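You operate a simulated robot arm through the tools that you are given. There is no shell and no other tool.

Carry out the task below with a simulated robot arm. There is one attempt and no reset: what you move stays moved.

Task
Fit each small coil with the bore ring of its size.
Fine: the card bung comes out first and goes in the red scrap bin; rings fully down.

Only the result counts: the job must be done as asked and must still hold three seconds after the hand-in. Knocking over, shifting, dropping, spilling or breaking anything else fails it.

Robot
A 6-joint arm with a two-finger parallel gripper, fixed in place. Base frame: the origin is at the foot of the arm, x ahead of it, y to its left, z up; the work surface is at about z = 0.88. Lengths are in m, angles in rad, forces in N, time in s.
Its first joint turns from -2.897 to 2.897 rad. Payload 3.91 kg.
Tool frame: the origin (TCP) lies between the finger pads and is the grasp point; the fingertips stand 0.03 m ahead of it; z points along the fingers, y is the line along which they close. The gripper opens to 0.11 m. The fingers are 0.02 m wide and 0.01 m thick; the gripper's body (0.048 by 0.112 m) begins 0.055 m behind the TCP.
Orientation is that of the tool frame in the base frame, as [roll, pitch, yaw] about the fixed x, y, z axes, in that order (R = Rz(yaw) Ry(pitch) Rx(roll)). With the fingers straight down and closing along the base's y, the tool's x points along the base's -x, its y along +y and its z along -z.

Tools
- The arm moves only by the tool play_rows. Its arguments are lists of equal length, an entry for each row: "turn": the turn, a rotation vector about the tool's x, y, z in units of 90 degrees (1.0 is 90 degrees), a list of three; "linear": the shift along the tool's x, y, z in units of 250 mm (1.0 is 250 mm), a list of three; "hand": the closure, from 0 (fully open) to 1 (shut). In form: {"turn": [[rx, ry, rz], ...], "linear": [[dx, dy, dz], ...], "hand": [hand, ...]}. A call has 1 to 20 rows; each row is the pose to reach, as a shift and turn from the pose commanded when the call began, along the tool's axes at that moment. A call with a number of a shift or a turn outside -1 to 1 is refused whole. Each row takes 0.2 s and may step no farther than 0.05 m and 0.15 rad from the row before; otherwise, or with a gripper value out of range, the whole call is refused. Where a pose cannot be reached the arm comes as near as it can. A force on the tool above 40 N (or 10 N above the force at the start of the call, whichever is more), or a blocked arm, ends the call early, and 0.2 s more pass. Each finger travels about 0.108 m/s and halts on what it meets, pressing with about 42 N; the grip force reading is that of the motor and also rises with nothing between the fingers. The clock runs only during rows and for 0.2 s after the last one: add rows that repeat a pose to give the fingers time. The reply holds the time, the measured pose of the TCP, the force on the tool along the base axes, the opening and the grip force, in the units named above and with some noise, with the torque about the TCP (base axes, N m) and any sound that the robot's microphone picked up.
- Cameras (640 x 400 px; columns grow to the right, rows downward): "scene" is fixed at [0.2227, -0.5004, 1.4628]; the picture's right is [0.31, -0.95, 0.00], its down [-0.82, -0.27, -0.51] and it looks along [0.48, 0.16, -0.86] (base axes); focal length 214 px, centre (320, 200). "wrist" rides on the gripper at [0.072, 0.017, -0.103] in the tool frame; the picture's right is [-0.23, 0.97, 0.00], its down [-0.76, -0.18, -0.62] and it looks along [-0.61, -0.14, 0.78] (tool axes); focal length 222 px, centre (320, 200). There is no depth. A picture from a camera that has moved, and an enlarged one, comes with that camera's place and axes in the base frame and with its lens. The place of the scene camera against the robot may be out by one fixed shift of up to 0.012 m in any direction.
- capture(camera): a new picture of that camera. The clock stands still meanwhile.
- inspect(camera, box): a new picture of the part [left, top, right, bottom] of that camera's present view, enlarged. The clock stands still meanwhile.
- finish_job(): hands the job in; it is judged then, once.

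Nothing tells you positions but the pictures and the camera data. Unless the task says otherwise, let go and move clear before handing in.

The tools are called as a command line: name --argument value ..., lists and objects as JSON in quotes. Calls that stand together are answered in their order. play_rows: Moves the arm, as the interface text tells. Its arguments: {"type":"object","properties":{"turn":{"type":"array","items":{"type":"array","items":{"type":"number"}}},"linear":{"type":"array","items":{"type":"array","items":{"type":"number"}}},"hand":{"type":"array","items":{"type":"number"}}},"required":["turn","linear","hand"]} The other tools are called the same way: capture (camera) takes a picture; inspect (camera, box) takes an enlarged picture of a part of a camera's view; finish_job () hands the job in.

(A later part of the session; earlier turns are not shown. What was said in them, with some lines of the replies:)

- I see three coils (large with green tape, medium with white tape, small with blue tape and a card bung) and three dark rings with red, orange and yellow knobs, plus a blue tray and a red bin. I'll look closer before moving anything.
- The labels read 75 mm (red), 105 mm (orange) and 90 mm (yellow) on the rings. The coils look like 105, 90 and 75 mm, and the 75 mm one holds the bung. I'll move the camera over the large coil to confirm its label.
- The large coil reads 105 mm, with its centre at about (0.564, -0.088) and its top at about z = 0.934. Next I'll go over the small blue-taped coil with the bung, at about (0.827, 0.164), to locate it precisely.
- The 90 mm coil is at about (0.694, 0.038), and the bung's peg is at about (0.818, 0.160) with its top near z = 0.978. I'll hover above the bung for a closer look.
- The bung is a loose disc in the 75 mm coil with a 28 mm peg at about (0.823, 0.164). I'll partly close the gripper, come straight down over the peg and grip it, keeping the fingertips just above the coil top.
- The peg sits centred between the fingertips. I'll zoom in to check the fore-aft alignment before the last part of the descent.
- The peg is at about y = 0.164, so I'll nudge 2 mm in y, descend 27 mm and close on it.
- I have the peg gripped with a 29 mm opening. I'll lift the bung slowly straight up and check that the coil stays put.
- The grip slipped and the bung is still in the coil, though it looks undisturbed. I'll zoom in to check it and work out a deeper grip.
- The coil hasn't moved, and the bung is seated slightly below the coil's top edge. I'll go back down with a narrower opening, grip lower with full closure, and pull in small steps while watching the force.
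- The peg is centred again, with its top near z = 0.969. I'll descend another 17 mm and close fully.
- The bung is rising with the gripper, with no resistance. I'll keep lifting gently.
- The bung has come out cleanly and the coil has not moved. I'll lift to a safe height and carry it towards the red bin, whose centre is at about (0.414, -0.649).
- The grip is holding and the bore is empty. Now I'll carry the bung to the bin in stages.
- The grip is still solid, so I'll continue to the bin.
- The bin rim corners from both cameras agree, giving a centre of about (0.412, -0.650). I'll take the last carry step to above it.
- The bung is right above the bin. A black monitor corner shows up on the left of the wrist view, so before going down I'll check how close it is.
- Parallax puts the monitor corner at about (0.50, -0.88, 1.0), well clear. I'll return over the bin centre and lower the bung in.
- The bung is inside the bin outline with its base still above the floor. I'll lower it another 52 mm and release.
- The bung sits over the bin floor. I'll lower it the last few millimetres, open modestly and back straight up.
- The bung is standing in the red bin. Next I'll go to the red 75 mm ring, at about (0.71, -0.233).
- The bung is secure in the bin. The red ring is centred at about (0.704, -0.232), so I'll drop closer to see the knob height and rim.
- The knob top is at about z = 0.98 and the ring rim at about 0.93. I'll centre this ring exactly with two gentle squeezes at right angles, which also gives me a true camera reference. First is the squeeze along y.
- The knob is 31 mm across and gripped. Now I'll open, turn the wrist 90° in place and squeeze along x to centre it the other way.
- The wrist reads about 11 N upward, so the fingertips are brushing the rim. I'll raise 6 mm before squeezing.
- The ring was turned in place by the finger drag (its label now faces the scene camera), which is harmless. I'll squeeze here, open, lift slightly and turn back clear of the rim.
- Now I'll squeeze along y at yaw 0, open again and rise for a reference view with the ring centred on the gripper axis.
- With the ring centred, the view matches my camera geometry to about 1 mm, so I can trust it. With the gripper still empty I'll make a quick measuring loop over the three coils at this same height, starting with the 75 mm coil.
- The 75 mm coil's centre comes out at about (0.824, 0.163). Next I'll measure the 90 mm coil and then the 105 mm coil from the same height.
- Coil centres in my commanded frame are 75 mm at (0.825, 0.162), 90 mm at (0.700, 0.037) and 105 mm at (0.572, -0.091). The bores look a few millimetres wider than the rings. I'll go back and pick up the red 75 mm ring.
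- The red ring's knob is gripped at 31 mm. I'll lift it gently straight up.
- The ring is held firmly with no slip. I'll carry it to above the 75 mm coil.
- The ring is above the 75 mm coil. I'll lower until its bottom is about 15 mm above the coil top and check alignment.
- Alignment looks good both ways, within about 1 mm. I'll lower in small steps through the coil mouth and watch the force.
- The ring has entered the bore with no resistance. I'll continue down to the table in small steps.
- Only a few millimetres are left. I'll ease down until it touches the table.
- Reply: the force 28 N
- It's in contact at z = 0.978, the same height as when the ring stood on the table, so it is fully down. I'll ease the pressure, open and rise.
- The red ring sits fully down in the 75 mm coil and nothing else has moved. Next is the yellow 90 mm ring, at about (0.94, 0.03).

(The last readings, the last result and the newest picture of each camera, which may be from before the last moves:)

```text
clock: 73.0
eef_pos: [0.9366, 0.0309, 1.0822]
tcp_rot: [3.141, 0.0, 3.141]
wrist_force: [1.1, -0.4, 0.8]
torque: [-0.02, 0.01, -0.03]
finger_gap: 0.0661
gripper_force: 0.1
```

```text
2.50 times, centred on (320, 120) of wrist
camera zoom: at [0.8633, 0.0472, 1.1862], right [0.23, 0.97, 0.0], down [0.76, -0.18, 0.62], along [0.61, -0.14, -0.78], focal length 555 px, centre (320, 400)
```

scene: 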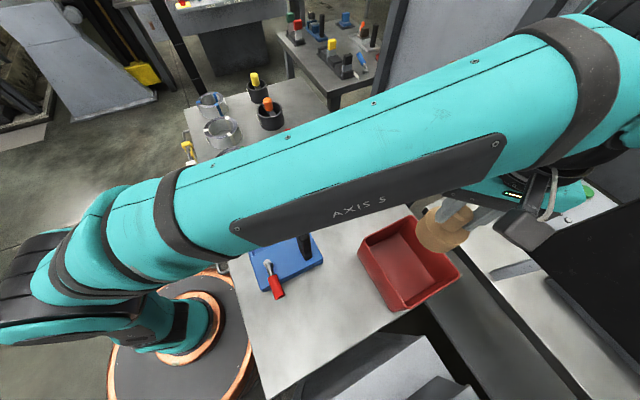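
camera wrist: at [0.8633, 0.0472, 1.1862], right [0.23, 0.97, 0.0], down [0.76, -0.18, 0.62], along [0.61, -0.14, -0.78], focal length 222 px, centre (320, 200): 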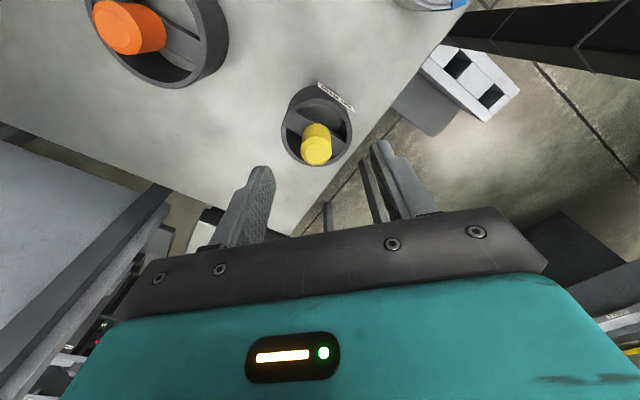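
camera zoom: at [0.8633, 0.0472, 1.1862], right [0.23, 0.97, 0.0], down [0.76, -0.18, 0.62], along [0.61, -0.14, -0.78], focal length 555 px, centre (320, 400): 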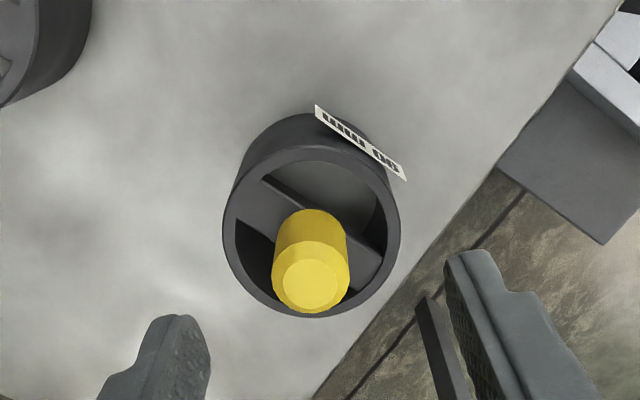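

The yellow ring is further out than I estimated, at about (0.960, 0.020) and still within reach. I'll centre over it and look again.

play_rows --turn '[[0, 0, 0], [0, 0, 0], [0, 0, 0]]' --linear '[[-0.06, -0.02, 0], [-0.1, -0.04, 0.08], [-0.1, -0.04, 0.08]]' --hand '[0.4, 0.4, 0.4]'

inspect --camera "wrist" --box '[240, 40, 400, 200]'

inspect --camera "scene" --box '[210, 40, 310, 140]'

```text
clock: 73.8
eef_pos: [0.9608, 0.0211, 1.0625]
tcp_rot: [3.141, 0.002, 3.141]
wrist_force: [-0.2, 1.0, 0.2]
torque: [-0.02, 0.0, -0.01]
finger_gap: 0.066
gripper_force: 0.2
```

```text
2.50 times, centred on (320, 120) of wrist
camera zoom: at [0.8875, 0.0379, 1.1668], right [0.23, 0.97, 0.0], down [0.76, -0.18, 0.62], along [0.61, -0.14, -0.78], focal length 555 px, centre (320, 400)
```

zoom: 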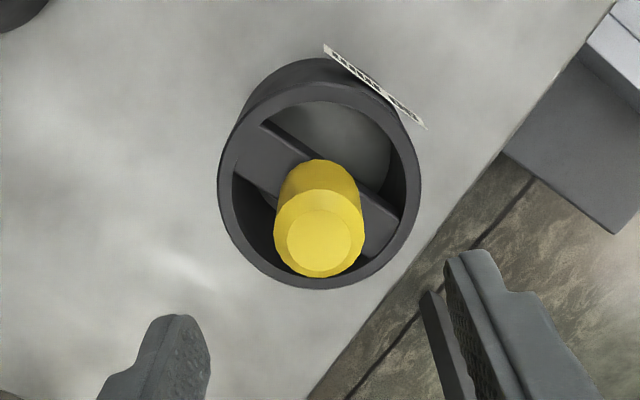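

```text
4.00 times, centred on (260, 90) of scene
camera zoom: at [0.2227, -0.5004, 1.4628], right [0.31, -0.95, 0.0], down [-0.82, -0.27, -0.51], along [0.48, 0.16, -0.86], focal length 858 px, centre (560, 640)
```

zoom: 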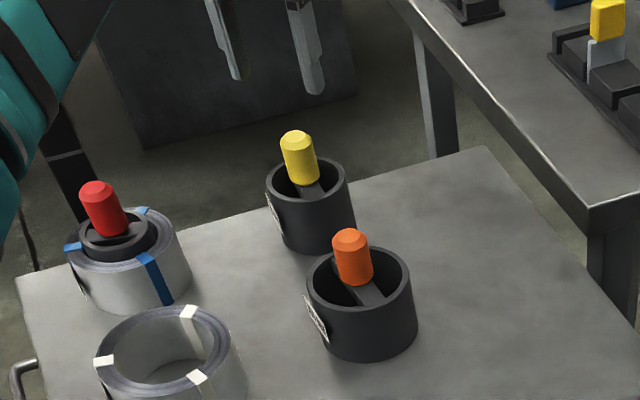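

The yellow ring is now centred under the gripper to within a millimetre. I'll descend to the same grip height of 0.978 and close on the knob.

play_rows --turn '[[0, 0, 0], [0, 0, 0], [0, 0, 0], [0, 0, 0], [0, 0, 0], [0, 0, 0], [0, 0, 0], [0, 0, 0], [0, 0, 0], [0, 0, 0]]' --linear '[[0, 0, 0.08], [0, 0, 0.2], [0, 0, 0.3], [0, 0, 0.34], [0, 0, 0.34], [0, 0, 0.34], [0, 0, 0.34], [0, 0, 0.34], [0, 0, 0.34], [0, 0, 0.34]]' --hand '[0.4, 0.4, 0.4, 0.4, 0.5, 0.6, 0.7, 0.85, 1, 1]'

inspect --camera "wrist" --box '[220, 60, 420, 240]'

inspect --camera "scene" --box '[210, 40, 310, 140]'

```text
clock: 76.0
eef_pos: [0.962, 0.0215, 0.9794]
tcp_rot: [3.14, 0.0, -3.141]
wrist_force: [-0.2, 0.1, -0.2]
torque: [-0.09, 0.02, -0.01]
finger_gap: 0.031
gripper_force: 41.8
```

```text
2.22 times, centred on (320, 150) of wrist
camera zoom: at [0.8877, 0.0382, 1.0827], right [0.23, 0.97, 0.0], down [0.76, -0.18, 0.62], along [0.61, -0.14, -0.78], focal length 494 px, centre (320, 311)
```

zoom: 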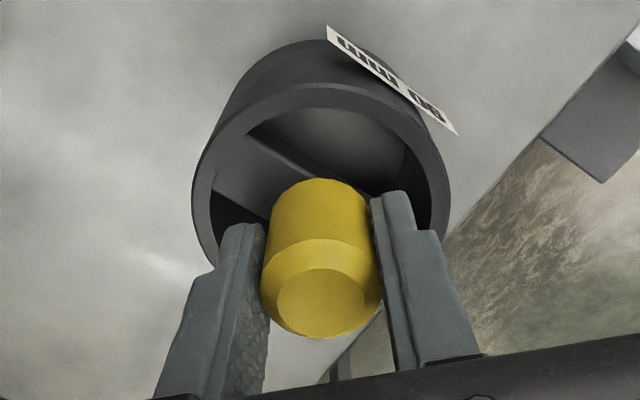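

```text
4.00 times, centred on (260, 90) of scene
camera zoom: at [0.2227, -0.5004, 1.4628], right [0.31, -0.95, 0.0], down [-0.82, -0.27, -0.51], along [0.48, 0.16, -0.86], focal length 858 px, centre (560, 640)
```

zoom: 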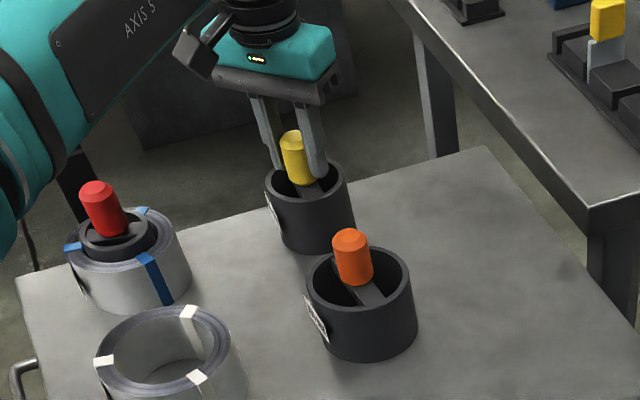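

The grip matches the red one exactly, so this ring is centred too. I'll lift it gently and carry it towards the 90 mm coil.

play_rows --turn '[[0, 0, 0], [0, 0, 0], [0, 0, 0], [0, 0, 0], [0, 0, 0], [0, 0, 0], [0, 0, 0], [0, 0, 0], [0, 0, 0], [0, 0, 0], [0, 0, 0]]' --linear '[[0, 0, -0.01], [0, 0, -0.03], [0, 0, -0.07], [0, 0, -0.13], [0, 0, -0.21], [0, 0, -0.3], [0, 0, -0.4], [0, 0, -0.5], [0, 0, -0.57], [0, 0, -0.6], [0, 0, -0.6]]' --hand '[1, 1, 1, 1, 1, 1, 1, 1, 1, 1, 1]'

inspect --camera "wrist" --box '[220, 60, 420, 240]'

```text
clock: 78.4
eef_pos: [0.9587, 0.0188, 1.128]
tcp_rot: [3.14, 0.002, -3.141]
wrist_force: [0.2, 0.2, -1.0]
torque: [-0.02, -0.02, -0.01]
finger_gap: 0.0311
gripper_force: 41.9
```

```text
2.22 times, centred on (320, 150) of wrist
camera zoom: at [0.8861, 0.0373, 1.2313], right [0.23, 0.97, 0.0], down [0.76, -0.18, 0.62], along [0.61, -0.14, -0.78], focal length 494 px, centre (320, 311)
```

zoom: 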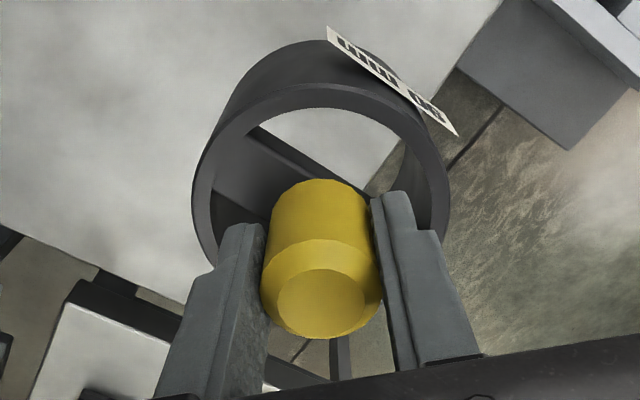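

The yellow ring is lifted without slipping. I'll carry it across to the 90 mm coil.

play_rows --turn '[[0, 0, 0], [0, 0, 0], [0, 0, 0], [0, 0, 0], [0, 0, 0], [0, 0, 0], [0, 0, 0]]' --linear '[[0.04, 0.003, 0], [0.12, 0.008, 0], [0.23, 0.015, 0], [0.34, 0.023, 0], [0.44, 0.03, 0], [0.5, 0.034, 0], [0.5194, 0.035, 0]]' --hand '[1, 1, 1, 1, 1, 1, 1]'

play_rows --turn '[[0, 0, 0], [0, 0, 0], [0, 0, 0], [0, 0, 0], [0, 0, 0], [0, 0, 0], [0, 0, 0], [0, 0, 0]]' --linear '[[0.04, 0.003, 0], [0.12, 0.008, 0], [0.23, 0.015, 0], [0.34, 0.023, 0], [0.44, 0.03, 0], [0.5, 0.034, 0], [0.5194, 0.035, 0], [0.5194, 0.035, 0]]' --hand '[1, 1, 1, 1, 1, 1, 1, 1]'

play_rows --turn '[[0, 0, 0], [0, 0, 0], [0, 0, 0], [0, 0, 0], [0, 0, 0], [0, 0, 0]]' --linear '[[0, 0, 0.04], [0, 0, 0.12], [0, 0, 0.2], [0, 0, 0.27], [0, 0, 0.31], [0, 0, 0.32]]' --hand '[1, 1, 1, 1, 1, 1]'

inspect --camera "wrist" --box '[240, 40, 400, 200]'

inspect --camera "scene" --box '[170, 70, 270, 160]'

```text
clock: 80.0
eef_pos: [0.8283, 0.0285, 1.129]
tcp_rot: [-3.141, 0.002, -3.141]
wrist_force: [0.4, 0.5, -1.3]
torque: [0.04, 0.0, -0.03]
finger_gap: 0.0313
gripper_force: 42.0
```

```text
clock: 81.8
eef_pos: [0.6985, 0.0372, 1.1278]
tcp_rot: [3.14, 0.001, -3.141]
wrist_force: [-0.2, -0.6, -1.5]
torque: [-0.03, -0.02, 0.02]
finger_gap: 0.0308
gripper_force: 41.9
```

```text
clock: 83.2
eef_pos: [0.699, 0.0377, 1.0489]
tcp_rot: [3.139, 0.002, -3.14]
wrist_force: [0.4, 0.4, -0.7]
torque: [-0.03, -0.02, -0.01]
finger_gap: 0.0312
gripper_force: 42.2
```

```text
2.50 times, centred on (320, 120) of wrist
camera zoom: at [0.6266, 0.0549, 1.1514], right [0.23, 0.97, 0.0], down [0.76, -0.18, 0.62], along [0.61, -0.14, -0.78], focal length 555 px, centre (320, 400)
```

zoom: 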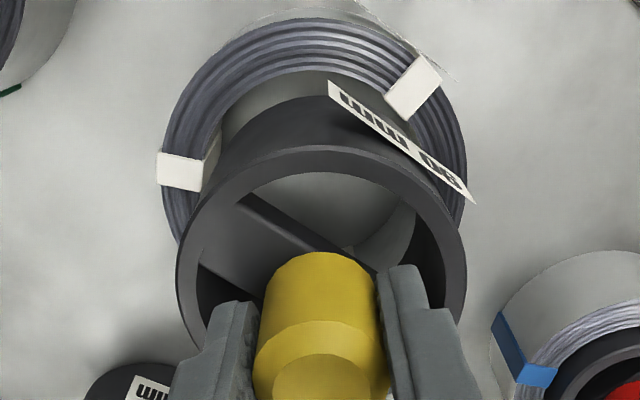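

```text
4.44 times, centred on (220, 115) of scene
camera zoom: at [0.2227, -0.5004, 1.4628], right [0.31, -0.95, 0.0], down [-0.82, -0.27, -0.51], along [0.48, 0.16, -0.86], focal length 953 px, centre (764, 578)
```

zoom: 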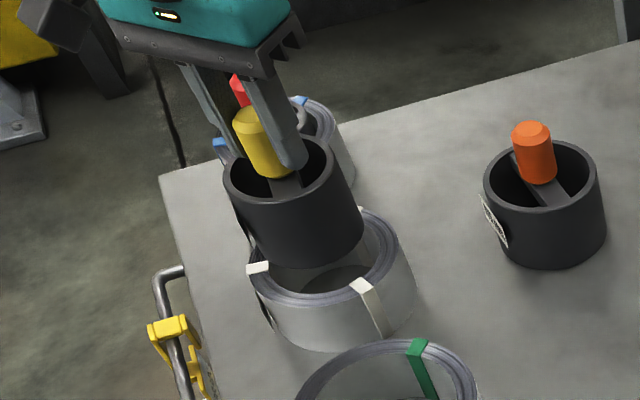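

The ring is about 2 mm left of centre (in +y) over the 90 mm coil, so I'll nudge it and lower slowly into the bore.

play_rows --turn '[[0, 0, 0], [0, 0, 0], [0, 0, 0], [0, 0, 0], [0, 0, 0], [0, 0, 0], [0, 0, 0]]' --linear '[[0.004, -0.007, 0.01], [0.004, -0.007, 0.03], [0.004, -0.007, 0.05], [0.004, -0.007, 0.065], [0.004, -0.007, 0.08], [0.004, -0.007, 0.1], [0.004, -0.007, 0.1]]' --hand '[1, 1, 1, 1, 1, 1, 1]'

inspect --camera "wrist" --box '[240, 40, 400, 200]'

inspect --camera "scene" --box '[170, 70, 270, 160]'

```text
clock: 84.8
eef_pos: [0.6986, 0.0351, 1.023]
tcp_rot: [3.141, 0.002, -3.142]
wrist_force: [-0.5, 0.4, -1.1]
torque: [0.01, 0.0, -0.03]
finger_gap: 0.0313
gripper_force: 41.7
```

```text
2.50 times, centred on (320, 120) of wrist
camera zoom: at [0.6257, 0.0528, 1.1269], right [0.23, 0.97, 0.0], down [0.76, -0.18, 0.62], along [0.61, -0.14, -0.78], focal length 555 px, centre (320, 400)
```

zoom: 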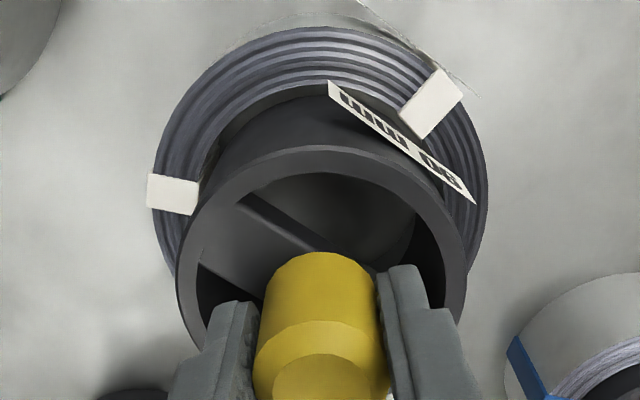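

```text
4.44 times, centred on (220, 115) of scene
camera zoom: at [0.2227, -0.5004, 1.4628], right [0.31, -0.95, 0.0], down [-0.82, -0.27, -0.51], along [0.48, 0.16, -0.86], focal length 953 px, centre (764, 578)
```

zoom: 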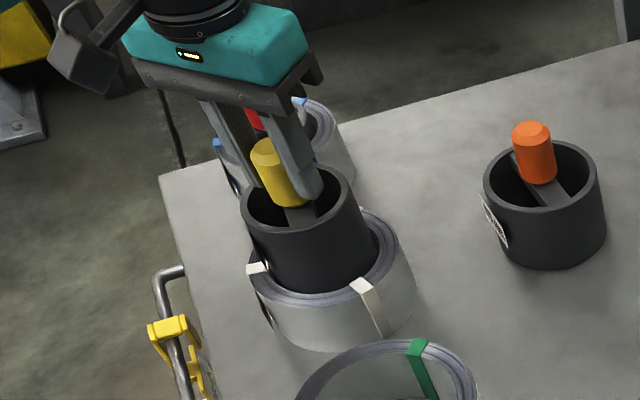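

It's centred and entering freely, so I'll continue down.

play_rows --turn '[[0, 0, 0], [0, 0, 0], [0, 0, 0], [0, 0, 0], [0, 0, 0], [0, 0, 0], [0, 0, 0], [0, 0, 0], [0, 0, 0], [0, 0, 0]]' --linear '[[0, 0, 0.015], [0, 0, 0.03], [0, 0, 0.05], [0, 0, 0.07], [0, 0, 0.09], [0, 0, 0.11], [0, 0, 0.13], [0, 0, 0.15], [0, 0, 0.168], [0, 0, 0.176]]' --hand '[1, 1, 1, 1, 1, 1, 1, 1, 1, 1]'

play_rows --turn '[[0, 0, 0], [0, 0, 0], [0, 0, 0], [0, 0, 0]]' --linear '[[0, 0, 0.003], [0, 0, 0.006], [0, 0, 0.009], [0, 0, 0.009]]' --hand '[1, 1, 1, 1]'

inspect --camera "wrist" --box '[240, 40, 400, 200]'

```text
clock: 87.0
eef_pos: [0.6989, 0.0374, 0.9789]
tcp_rot: [3.141, 0.003, -3.141]
wrist_force: [0.9, 0.6, 0.1]
torque: [0.0, -0.01, 0.01]
finger_gap: 0.0313
gripper_force: 41.7
```

```text
clock: 88.0
eef_pos: [0.6986, 0.0364, 0.9795]
tcp_rot: [3.14, 0.002, -3.141]
wrist_force: [3.9, 5.3, 29.8]
torque: [0.1, 0.28, -0.04]
finger_gap: 0.0306
gripper_force: 42.1
```

```text
2.50 times, centred on (320, 120) of wrist
camera zoom: at [0.6257, 0.0534, 1.0821], right [0.23, 0.97, 0.0], down [0.76, -0.18, 0.63], along [0.61, -0.14, -0.78], focal length 555 px, centre (320, 400)
```

zoom: 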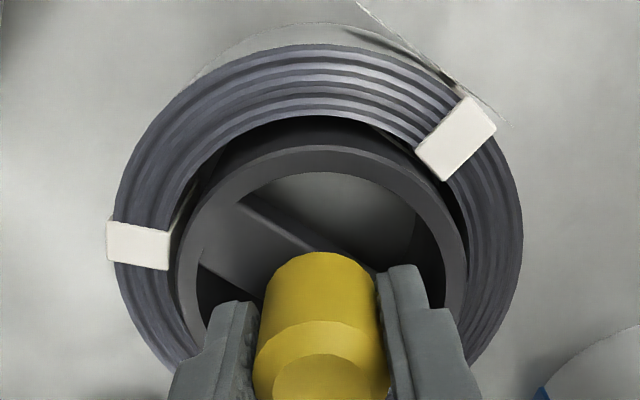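

The ring has seated: contact is at the original table height. I'll relieve the pressure, open and rise.

play_rows --turn '[[0, 0, 0], [0, 0, 0], [0, 0, 0], [0, 0, 0], [0, 0, 0], [0, 0, 0], [0, 0, 0], [0, 0, 0], [0, 0, 0], [0, 0, 0]]' --linear '[[0, 0, -0.005], [0, 0, -0.006], [0, 0, -0.006], [0, 0, -0.006], [0, 0, -0.006], [0, 0, -0.06], [0, 0, -0.16], [0, 0, -0.3], [0, 0, -0.345], [0, 0, -0.345]]' --hand '[1, 0.8, 0.6, 0.45, 0.45, 0.45, 0.45, 0.4, 0.4, 0.4]'

capture --camera "wrist"

inspect --camera "wrist" --box '[250, 40, 390, 180]'

inspect --camera "scene" --box '[170, 70, 310, 200]'

```text
clock: 90.2
eef_pos: [0.6986, 0.0353, 1.0638]
tcp_rot: [3.139, 0.001, -3.14]
wrist_force: [0.0, 0.1, -0.3]
torque: [0.02, -0.02, 0.02]
finger_gap: 0.0659
gripper_force: 0.0
```

```text
taken
camera wrist: at [0.6265, 0.0518, 1.167], right [0.23, 0.97, 0.0], down [0.76, -0.18, 0.62], along [0.61, -0.14, -0.78], focal length 222 px, centre (320, 200)
```

wrist: 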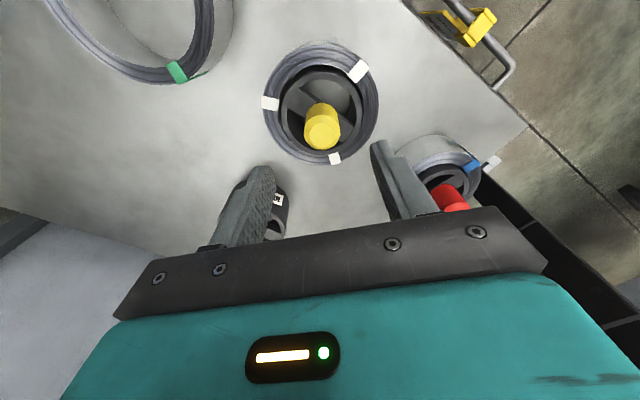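

```text
2.86 times, centred on (320, 110) of wrist
camera zoom: at [0.6265, 0.0518, 1.167], right [0.23, 0.97, 0.0], down [0.76, -0.18, 0.62], along [0.61, -0.14, -0.78], focal length 635 px, centre (320, 457)
```

zoom: 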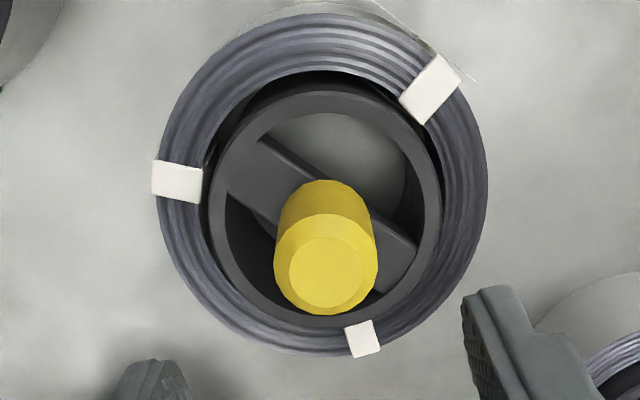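

```text
3.08 times, centred on (240, 135) of scene
camera zoom: at [0.2227, -0.5004, 1.4628], right [0.31, -0.95, 0.0], down [-0.82, -0.27, -0.51], along [0.48, 0.16, -0.86], focal length 660 px, centre (566, 400)
```

zoom: 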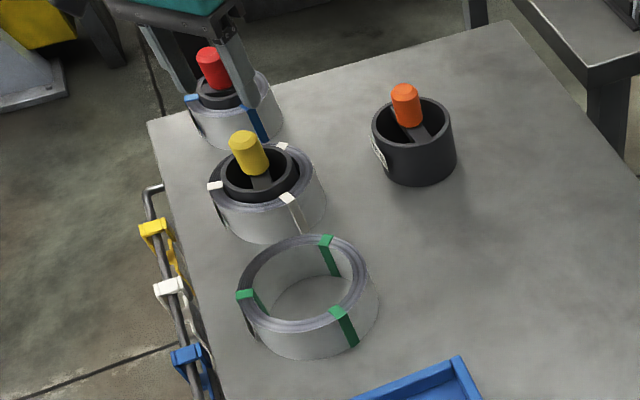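

The yellow ring is seated in the 90 mm coil. Last is the orange 105 mm ring, at about (0.830, -0.100).

play_rows --turn '[[0, 0, 0], [0, 0, 0], [0, 0, 0], [0, 0, 0], [0, 0, 0], [0, 0, 0]]' --linear '[[-0.07, -0.07, -0.04], [-0.19, -0.2, -0.04], [-0.32, -0.33, -0.04], [-0.44, -0.45, -0.02], [-0.525, -0.543, 0], [-0.525, -0.543, 0]]' --hand '[0.4, 0.4, 0.4, 0.4, 0.4, 0.4]'

capture --camera "wrist"

inspect --camera "wrist" --box '[240, 40, 400, 200]'

```text
clock: 91.6
eef_pos: [0.8288, -0.0988, 1.0642]
tcp_rot: [-3.141, 0.0, -3.141]
wrist_force: [0.0, 0.1, -0.2]
torque: [-0.02, 0.01, -0.04]
finger_gap: 0.0661
gripper_force: 0.1
```

```text
taken
camera wrist: at [0.7561, -0.0818, 1.167], right [0.23, 0.97, 0.0], down [0.76, -0.18, 0.62], along [0.61, -0.14, -0.78], focal length 222 px, centre (320, 200)
```

wrist: 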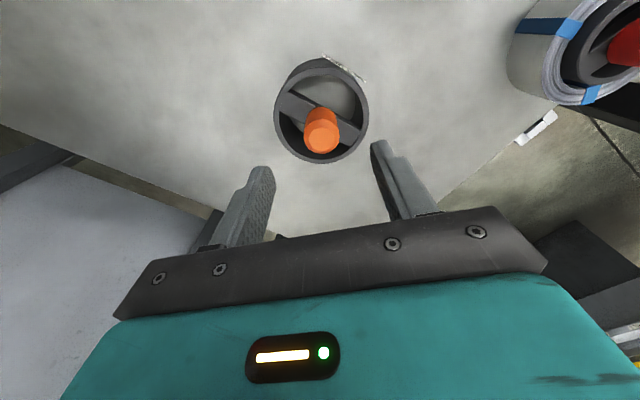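

```text
2.50 times, centred on (320, 120) of wrist
camera zoom: at [0.7561, -0.0818, 1.167], right [0.23, 0.97, 0.0], down [0.76, -0.18, 0.62], along [0.61, -0.14, -0.78], focal length 555 px, centre (320, 400)
```

zoom: 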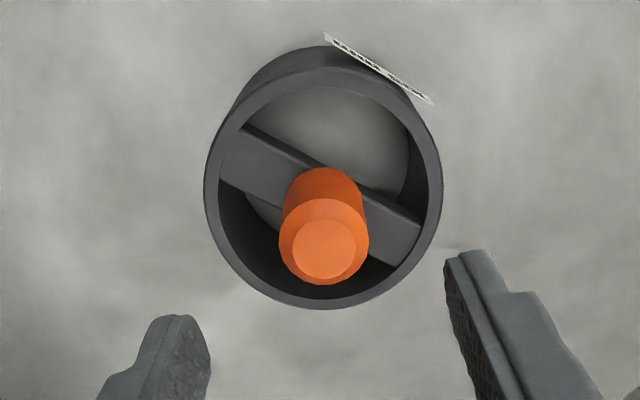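

The orange ring is about 3 mm ahead of the gripper axis. I'll correct for that, descend to grip height and close on its knob.

play_rows --turn '[[0, 0, 0], [0, 0, 0], [0, 0, 0], [0, 0, 0], [0, 0, 0], [0, 0, 0], [0, 0, 0], [0, 0, 0], [0, 0, 0], [0, 0, 0]]' --linear '[[-0.012, 0.003, 0.08], [-0.012, 0.003, 0.2], [-0.012, 0.003, 0.3], [-0.012, 0.003, 0.34], [-0.012, 0.003, 0.34], [-0.012, 0.003, 0.34], [-0.012, 0.003, 0.34], [-0.012, 0.003, 0.34], [-0.012, 0.003, 0.34], [-0.012, 0.003, 0.34]]' --hand '[0.4, 0.4, 0.4, 0.4, 0.5, 0.6, 0.7, 0.85, 1, 1]'

inspect --camera "wrist" --box '[220, 60, 420, 240]'

```text
clock: 93.8
eef_pos: [0.8313, -0.0984, 0.9773]
tcp_rot: [3.141, 0.0, -3.14]
wrist_force: [1.1, 0.4, 0.0]
torque: [-0.09, -0.02, 0.02]
finger_gap: 0.031
gripper_force: 42.1
```

```text
2.22 times, centred on (320, 150) of wrist
camera zoom: at [0.7593, -0.0815, 1.0813], right [0.23, 0.97, 0.0], down [0.76, -0.18, 0.62], along [0.61, -0.14, -0.78], focal length 494 px, centre (320, 311)
```

zoom: 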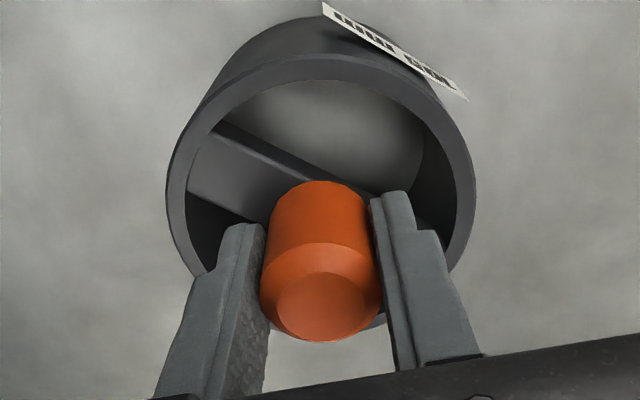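

The grip matches the previous rings. I'll lift gently and carry it to the 105 mm coil.

play_rows --turn '[[0, 0, 0], [0, 0, 0], [0, 0, 0], [0, 0, 0], [0, 0, 0], [0, 0, 0], [0, 0, 0], [0, 0, 0], [0, 0, 0], [0, 0, 0], [0, 0, 0]]' --linear '[[0, 0, -0.01], [0, 0, -0.03], [0, 0, -0.07], [0, 0, -0.13], [0, 0, -0.21], [0, 0, -0.3], [0, 0, -0.4], [0, 0, -0.5], [0, 0, -0.57], [0, 0, -0.6], [0, 0, -0.6]]' --hand '[1, 1, 1, 1, 1, 1, 1, 1, 1, 1, 1]'

inspect --camera "wrist" --box '[220, 60, 420, 240]'

```text
clock: 96.2
eef_pos: [0.8327, -0.0986, 1.1276]
tcp_rot: [3.139, 0.002, -3.141]
wrist_force: [0.3, 0.6, -0.9]
torque: [0.0, 0.02, 0.0]
finger_gap: 0.0314
gripper_force: 42.3
```

```text
2.22 times, centred on (320, 150) of wrist
camera zoom: at [0.7597, -0.0815, 1.2315], right [0.23, 0.97, 0.0], down [0.76, -0.18, 0.62], along [0.61, -0.14, -0.78], focal length 494 px, centre (320, 311)
```

zoom: 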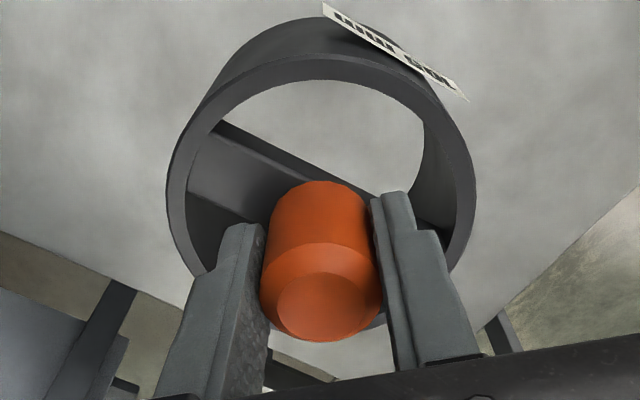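

The orange ring is up and stable. I'll carry it to the 105 mm coil and lower it to just above.

play_rows --turn '[[0, 0, 0], [0, 0, 0], [0, 0, 0], [0, 0, 0], [0, 0, 0], [0, 0, 0], [0, 0, 0]]' --linear '[[0.04, 0.001, 0], [0.12, 0.004, 0], [0.23, 0.007, 0], [0.34, 0.011, 0], [0.44, 0.014, 0], [0.5, 0.016, 0], [0.5224, 0.0168, 0]]' --hand '[1, 1, 1, 1, 1, 1, 1]'

play_rows --turn '[[0, 0, 0], [0, 0, 0], [0, 0, 0], [0, 0, 0], [0, 0, 0], [0, 0, 0], [0, 0, 0], [0, 0, 0]]' --linear '[[0.04, 0.001, 0], [0.12, 0.004, 0], [0.23, 0.007, 0], [0.34, 0.011, 0], [0.44, 0.014, 0], [0.5, 0.016, 0], [0.5224, 0.0168, 0], [0.5224, 0.0168, 0]]' --hand '[1, 1, 1, 1, 1, 1, 1, 1]'

play_rows --turn '[[0, 0, 0], [0, 0, 0], [0, 0, 0], [0, 0, 0], [0, 0, 0], [0, 0, 0]]' --linear '[[0, 0, 0.04], [0, 0, 0.12], [0, 0, 0.2], [0, 0, 0.27], [0, 0, 0.31], [0, 0, 0.32]]' --hand '[1, 1, 1, 1, 1, 1]'

inspect --camera "wrist" --box '[230, 20, 410, 200]'

inspect --camera "scene" --box '[170, 90, 290, 200]'

```text
clock: 97.8
eef_pos: [0.7029, -0.0944, 1.1268]
tcp_rot: [3.139, 0.003, 3.141]
wrist_force: [0.5, -0.3, -1.7]
torque: [-0.01, 0.01, 0.01]
finger_gap: 0.031
gripper_force: 41.7
```

```text
clock: 99.6
eef_pos: [0.5738, -0.0888, 1.1273]
tcp_rot: [3.138, 0.002, -3.14]
wrist_force: [-0.4, 1.2, -1.7]
torque: [0.0, 0.02, -0.01]
finger_gap: 0.0314
gripper_force: 41.9
```

```text
clock: 101.0
eef_pos: [0.5715, -0.0904, 1.0476]
tcp_rot: [3.14, 0.004, 3.141]
wrist_force: [-1.3, 0.2, -1.5]
torque: [0.0, -0.04, -0.01]
finger_gap: 0.0312
gripper_force: 41.8
```

```text
2.22 times, centred on (320, 110) of wrist
camera zoom: at [0.4982, -0.0729, 1.1513], right [0.23, 0.97, 0.0], down [0.76, -0.18, 0.62], along [0.61, -0.14, -0.78], focal length 494 px, centre (320, 400)
```

zoom: 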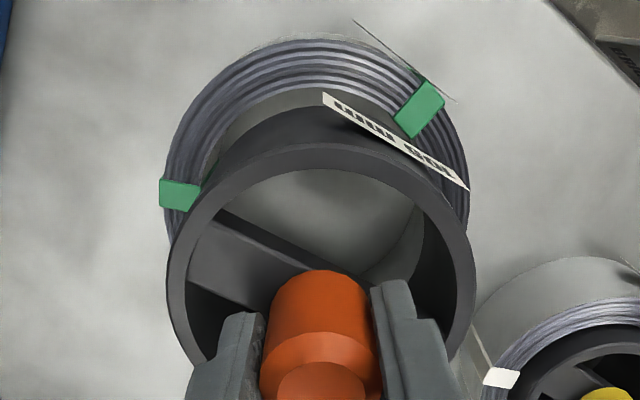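

```text
3.64 times, centred on (230, 145) of scene
camera zoom: at [0.2227, -0.5004, 1.4628], right [0.31, -0.95, 0.0], down [-0.82, -0.27, -0.51], along [0.48, 0.16, -0.86], focal length 780 px, centre (647, 400)
```

zoom: 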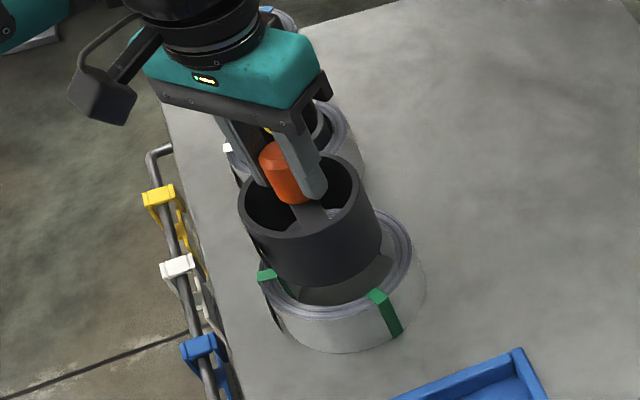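

The ring and coil are aligned within a millimetre. I'll nudge 0.7 mm in y and lower slowly into the bore.

play_rows --turn '[[0, 0, 0], [0, 0, 0], [0, 0, 0], [0, 0, 0], [0, 0, 0], [0, 0, 0], [0, 0, 0]]' --linear '[[0, -0.003, 0.01], [0, -0.003, 0.03], [0, -0.003, 0.05], [0, -0.003, 0.065], [0, -0.003, 0.08], [0, -0.003, 0.1], [0, -0.003, 0.1]]' --hand '[1, 1, 1, 1, 1, 1, 1]'

inspect --camera "wrist" --box '[230, 20, 410, 200]'

inspect --camera "scene" --box '[170, 90, 290, 200]'

```text
clock: 102.6
eef_pos: [0.5715, -0.0904, 1.0216]
tcp_rot: [3.141, 0.003, 3.141]
wrist_force: [0.6, 0.0, -0.7]
torque: [-0.02, -0.01, -0.01]
finger_gap: 0.0312
gripper_force: 41.5
```

```text
2.22 times, centred on (320, 110) of wrist
camera zoom: at [0.4983, -0.074, 1.1259], right [0.23, 0.97, 0.0], down [0.76, -0.18, 0.62], along [0.61, -0.14, -0.78], focal length 494 px, centre (320, 400)
```

zoom: 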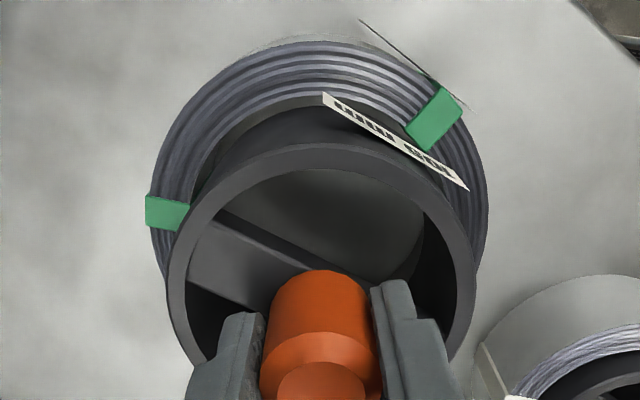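

```text
3.64 times, centred on (230, 145) of scene
camera zoom: at [0.2227, -0.5004, 1.4628], right [0.31, -0.95, 0.0], down [-0.82, -0.27, -0.51], along [0.48, 0.16, -0.86], focal length 780 px, centre (647, 400)
```

zoom: 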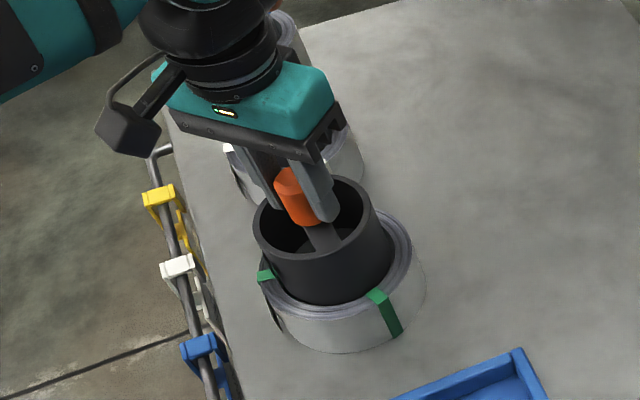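

It's entering freely, so I'll continue down to the table.

play_rows --turn '[[0, 0, 0], [0, 0, 0], [0, 0, 0], [0, 0, 0], [0, 0, 0], [0, 0, 0], [0, 0, 0], [0, 0, 0], [0, 0, 0], [0, 0, 0]]' --linear '[[0, 0, 0.015], [0, 0, 0.03], [0, 0, 0.05], [0, 0, 0.07], [0, 0, 0.09], [0, 0, 0.11], [0, 0, 0.13], [0, 0, 0.15], [0, 0, 0.168], [0, 0, 0.176]]' --hand '[1, 1, 1, 1, 1, 1, 1, 1, 1, 1]'

play_rows --turn '[[0, 0, 0], [0, 0, 0], [0, 0, 0], [0, 0, 0]]' --linear '[[0, 0, 0.003], [0, 0, 0.006], [0, 0, 0.009], [0, 0, 0.009]]' --hand '[1, 1, 1, 1]'

inspect --camera "wrist" --box '[230, 20, 410, 200]'

```text
clock: 104.8
eef_pos: [0.572, -0.0916, 0.9792]
tcp_rot: [3.14, 0.002, 3.14]
wrist_force: [-0.1, 0.0, -2.0]
torque: [0.0, -0.03, -0.01]
finger_gap: 0.0313
gripper_force: 42.1
```

```text
clock: 105.8
eef_pos: [0.5726, -0.094, 0.9771]
tcp_rot: [3.14, 0.005, 3.142]
wrist_force: [2.8, -1.6, 15.3]
torque: [-0.11, 0.28, 0.05]
finger_gap: 0.0313
gripper_force: 41.8
```

```text
2.22 times, centred on (320, 110) of wrist
camera zoom: at [0.4986, -0.0747, 1.0811], right [0.23, 0.97, 0.0], down [0.76, -0.18, 0.63], along [0.61, -0.14, -0.78], focal length 494 px, centre (320, 400)
```

zoom: 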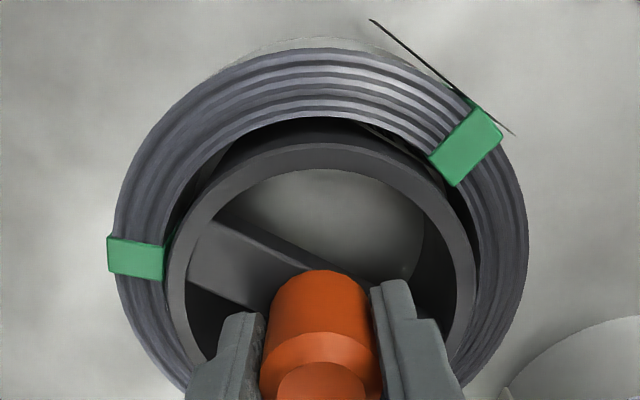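

It has seated at the table height. I'll relieve the pressure, release and rise.

play_rows --turn '[[0, 0, 0], [0, 0, 0], [0, 0, 0], [0, 0, 0], [0, 0, 0], [0, 0, 0], [0, 0, 0], [0, 0, 0], [0, 0, 0], [0, 0, 0], [0, 0, 0]]' --linear '[[0, 0, -0.003], [0, 0, -0.004], [0, 0, -0.004], [0, 0, -0.004], [0, 0, -0.004], [0, 0, -0.06], [0, 0, -0.16], [0, 0, -0.3], [0, 0, -0.45], [0, 0, -0.6], [0, 0, -0.6]]' --hand '[1, 0.8, 0.6, 0.45, 0.45, 0.45, 0.45, 0.4, 0.4, 0.4, 0.4]'

capture --camera "wrist"

inspect --camera "wrist" --box '[240, 40, 400, 200]'

capture --camera "scene"

inspect --camera "scene" --box '[170, 70, 310, 200]'

```text
clock: 108.2
eef_pos: [0.5729, -0.0918, 1.1247]
tcp_rot: [3.138, 0.001, -3.141]
wrist_force: [-0.1, 0.2, -0.4]
torque: [0.0, 0.0, 0.03]
finger_gap: 0.0663
gripper_force: 0.1
```

```text
taken
camera wrist: at [0.5002, -0.0748, 1.2285], right [0.23, 0.97, 0.0], down [0.76, -0.18, 0.62], along [0.61, -0.14, -0.78], focal length 222 px, centre (320, 200)
```

wrist: 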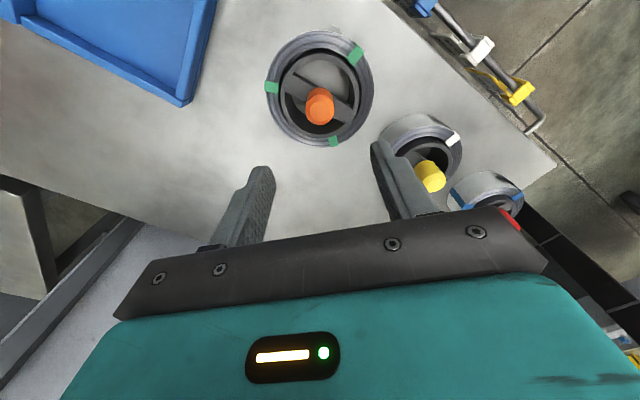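

```text
2.50 times, centred on (320, 120) of wrist
camera zoom: at [0.5002, -0.0748, 1.2285], right [0.23, 0.97, 0.0], down [0.76, -0.18, 0.62], along [0.61, -0.14, -0.78], focal length 555 px, centre (320, 400)
```

zoom: 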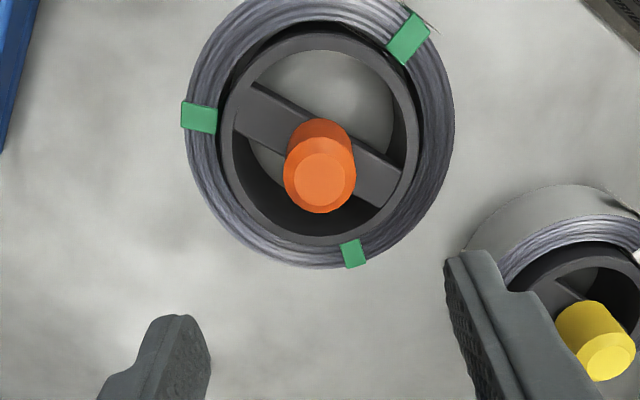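

```text
taken
```

scene: 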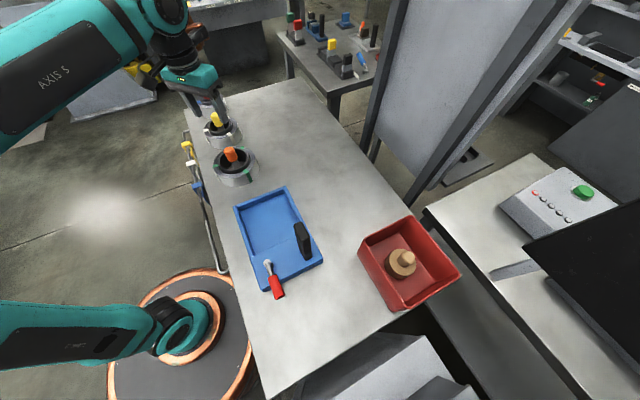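

```text
3.08 times, centred on (240, 135) of scene
camera zoom: at [0.2227, -0.5004, 1.4628], right [0.31, -0.95, 0.0], down [-0.82, -0.27, -0.51], along [0.48, 0.16, -0.86], focal length 660 px, centre (566, 400)
```

zoom: 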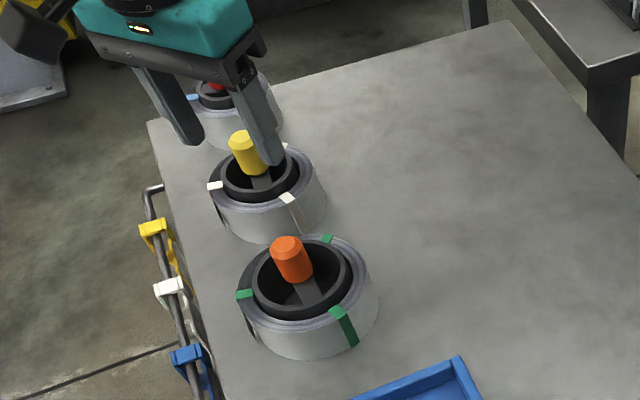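

All three rings sit in their coils and the bung is in the bin. I'll move the arm clear and do a final check.

play_rows --turn '[[0, 0, 0], [0, 0, 0], [0, 0, 0], [0, 0, 0], [0, 0, 0], [0, 0, 0]]' --linear '[[0, 0, -0.15], [0, 0, -0.3], [0.08, -0.1, -0.4], [0.16, -0.2, -0.4], [0.24, -0.3, -0.4], [0.3, -0.4, -0.4]]' --hand '[0.4, 0.4, 0.4, 0.4, 0.4, 0.4]'

capture --camera "wrist"

inspect --camera "wrist" --box '[330, 20, 540, 220]'

inspect --camera "scene" --box '[170, 70, 310, 200]'

```text
clock: 109.6
eef_pos: [0.4972, -0.1919, 1.2253]
tcp_rot: [3.141, 0.003, -3.141]
wrist_force: [0.1, -0.2, -0.9]
torque: [-0.02, 0.02, -0.03]
finger_gap: 0.0662
gripper_force: 0.0
```

```text
taken
camera wrist: at [0.4244, -0.1748, 1.3295], right [0.23, 0.97, 0.0], down [0.76, -0.18, 0.62], along [0.61, -0.14, -0.78], focal length 222 px, centre (320, 200)
```

wrist: 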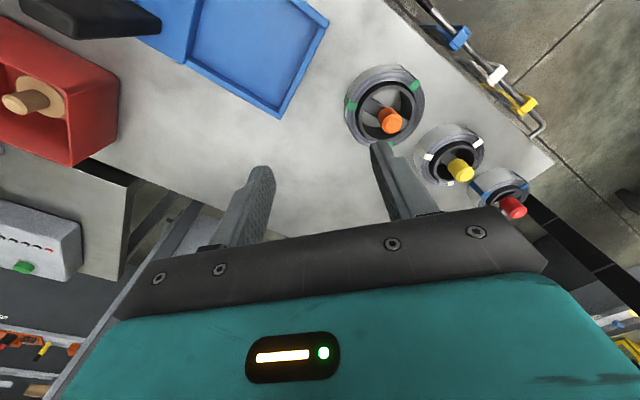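

```text
2.00 times, centred on (435, 120) of wrist
camera zoom: at [0.4244, -0.1748, 1.3295], right [0.23, 0.97, 0.0], down [0.76, -0.18, 0.62], along [0.61, -0.14, -0.78], focal length 444 px, centre (90, 360)
```

zoom: 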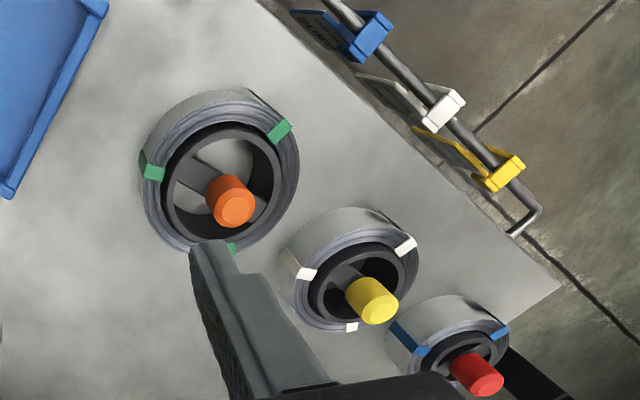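

```text
3.08 times, centred on (240, 135) of scene
camera zoom: at [0.2227, -0.5004, 1.4628], right [0.31, -0.95, 0.0], down [-0.82, -0.27, -0.51], along [0.48, 0.16, -0.86], focal length 660 px, centre (566, 400)
```

zoom: 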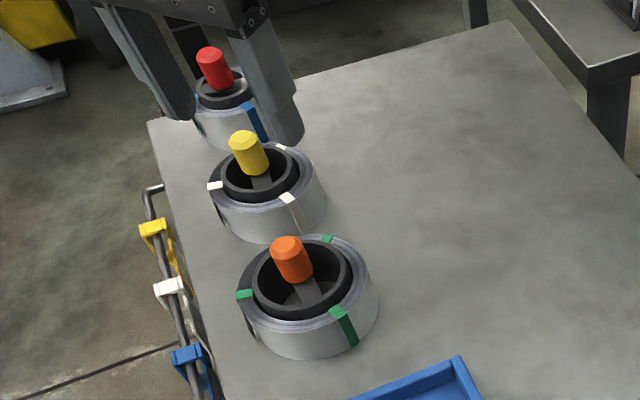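

All three rings are upright and fully down: red 75 mm in the blue-taped coil, yellow 90 mm in the white-taped coil and orange 105 mm in the green-taped coil. The bung is standing in the red bin, nothing else has moved and the arm is clear, so I'm handing in.

finish_job

```text
The job is handed in.
```

The job is handed in: every coil has the bore ring of its size, and the card bung is standing in the red scrap bin.

| Coil | Ring | How it sits |
|---|---|---|
| 75 mm (blue tape, held the bung) | Red, 75 mm | Fully down |
| 90 mm (white tape) | Yellow, 90 mm | Fully down |
| 105 mm (green tape) | Orange, 105 mm | Fully down |

- **Seating:** each ring met the table at the same height it had been picked up from. I took that as fully down, then let go.
- **"Each small coil":** I took this to mean all three coils, since there was one matching ring for each.
- **Bung:** the first grip slipped and left it in the coil. A lower grip brought it out cleanly.
- **Everything else:** I saw no sign that anything else had moved, and the arm was clear when I handed in.
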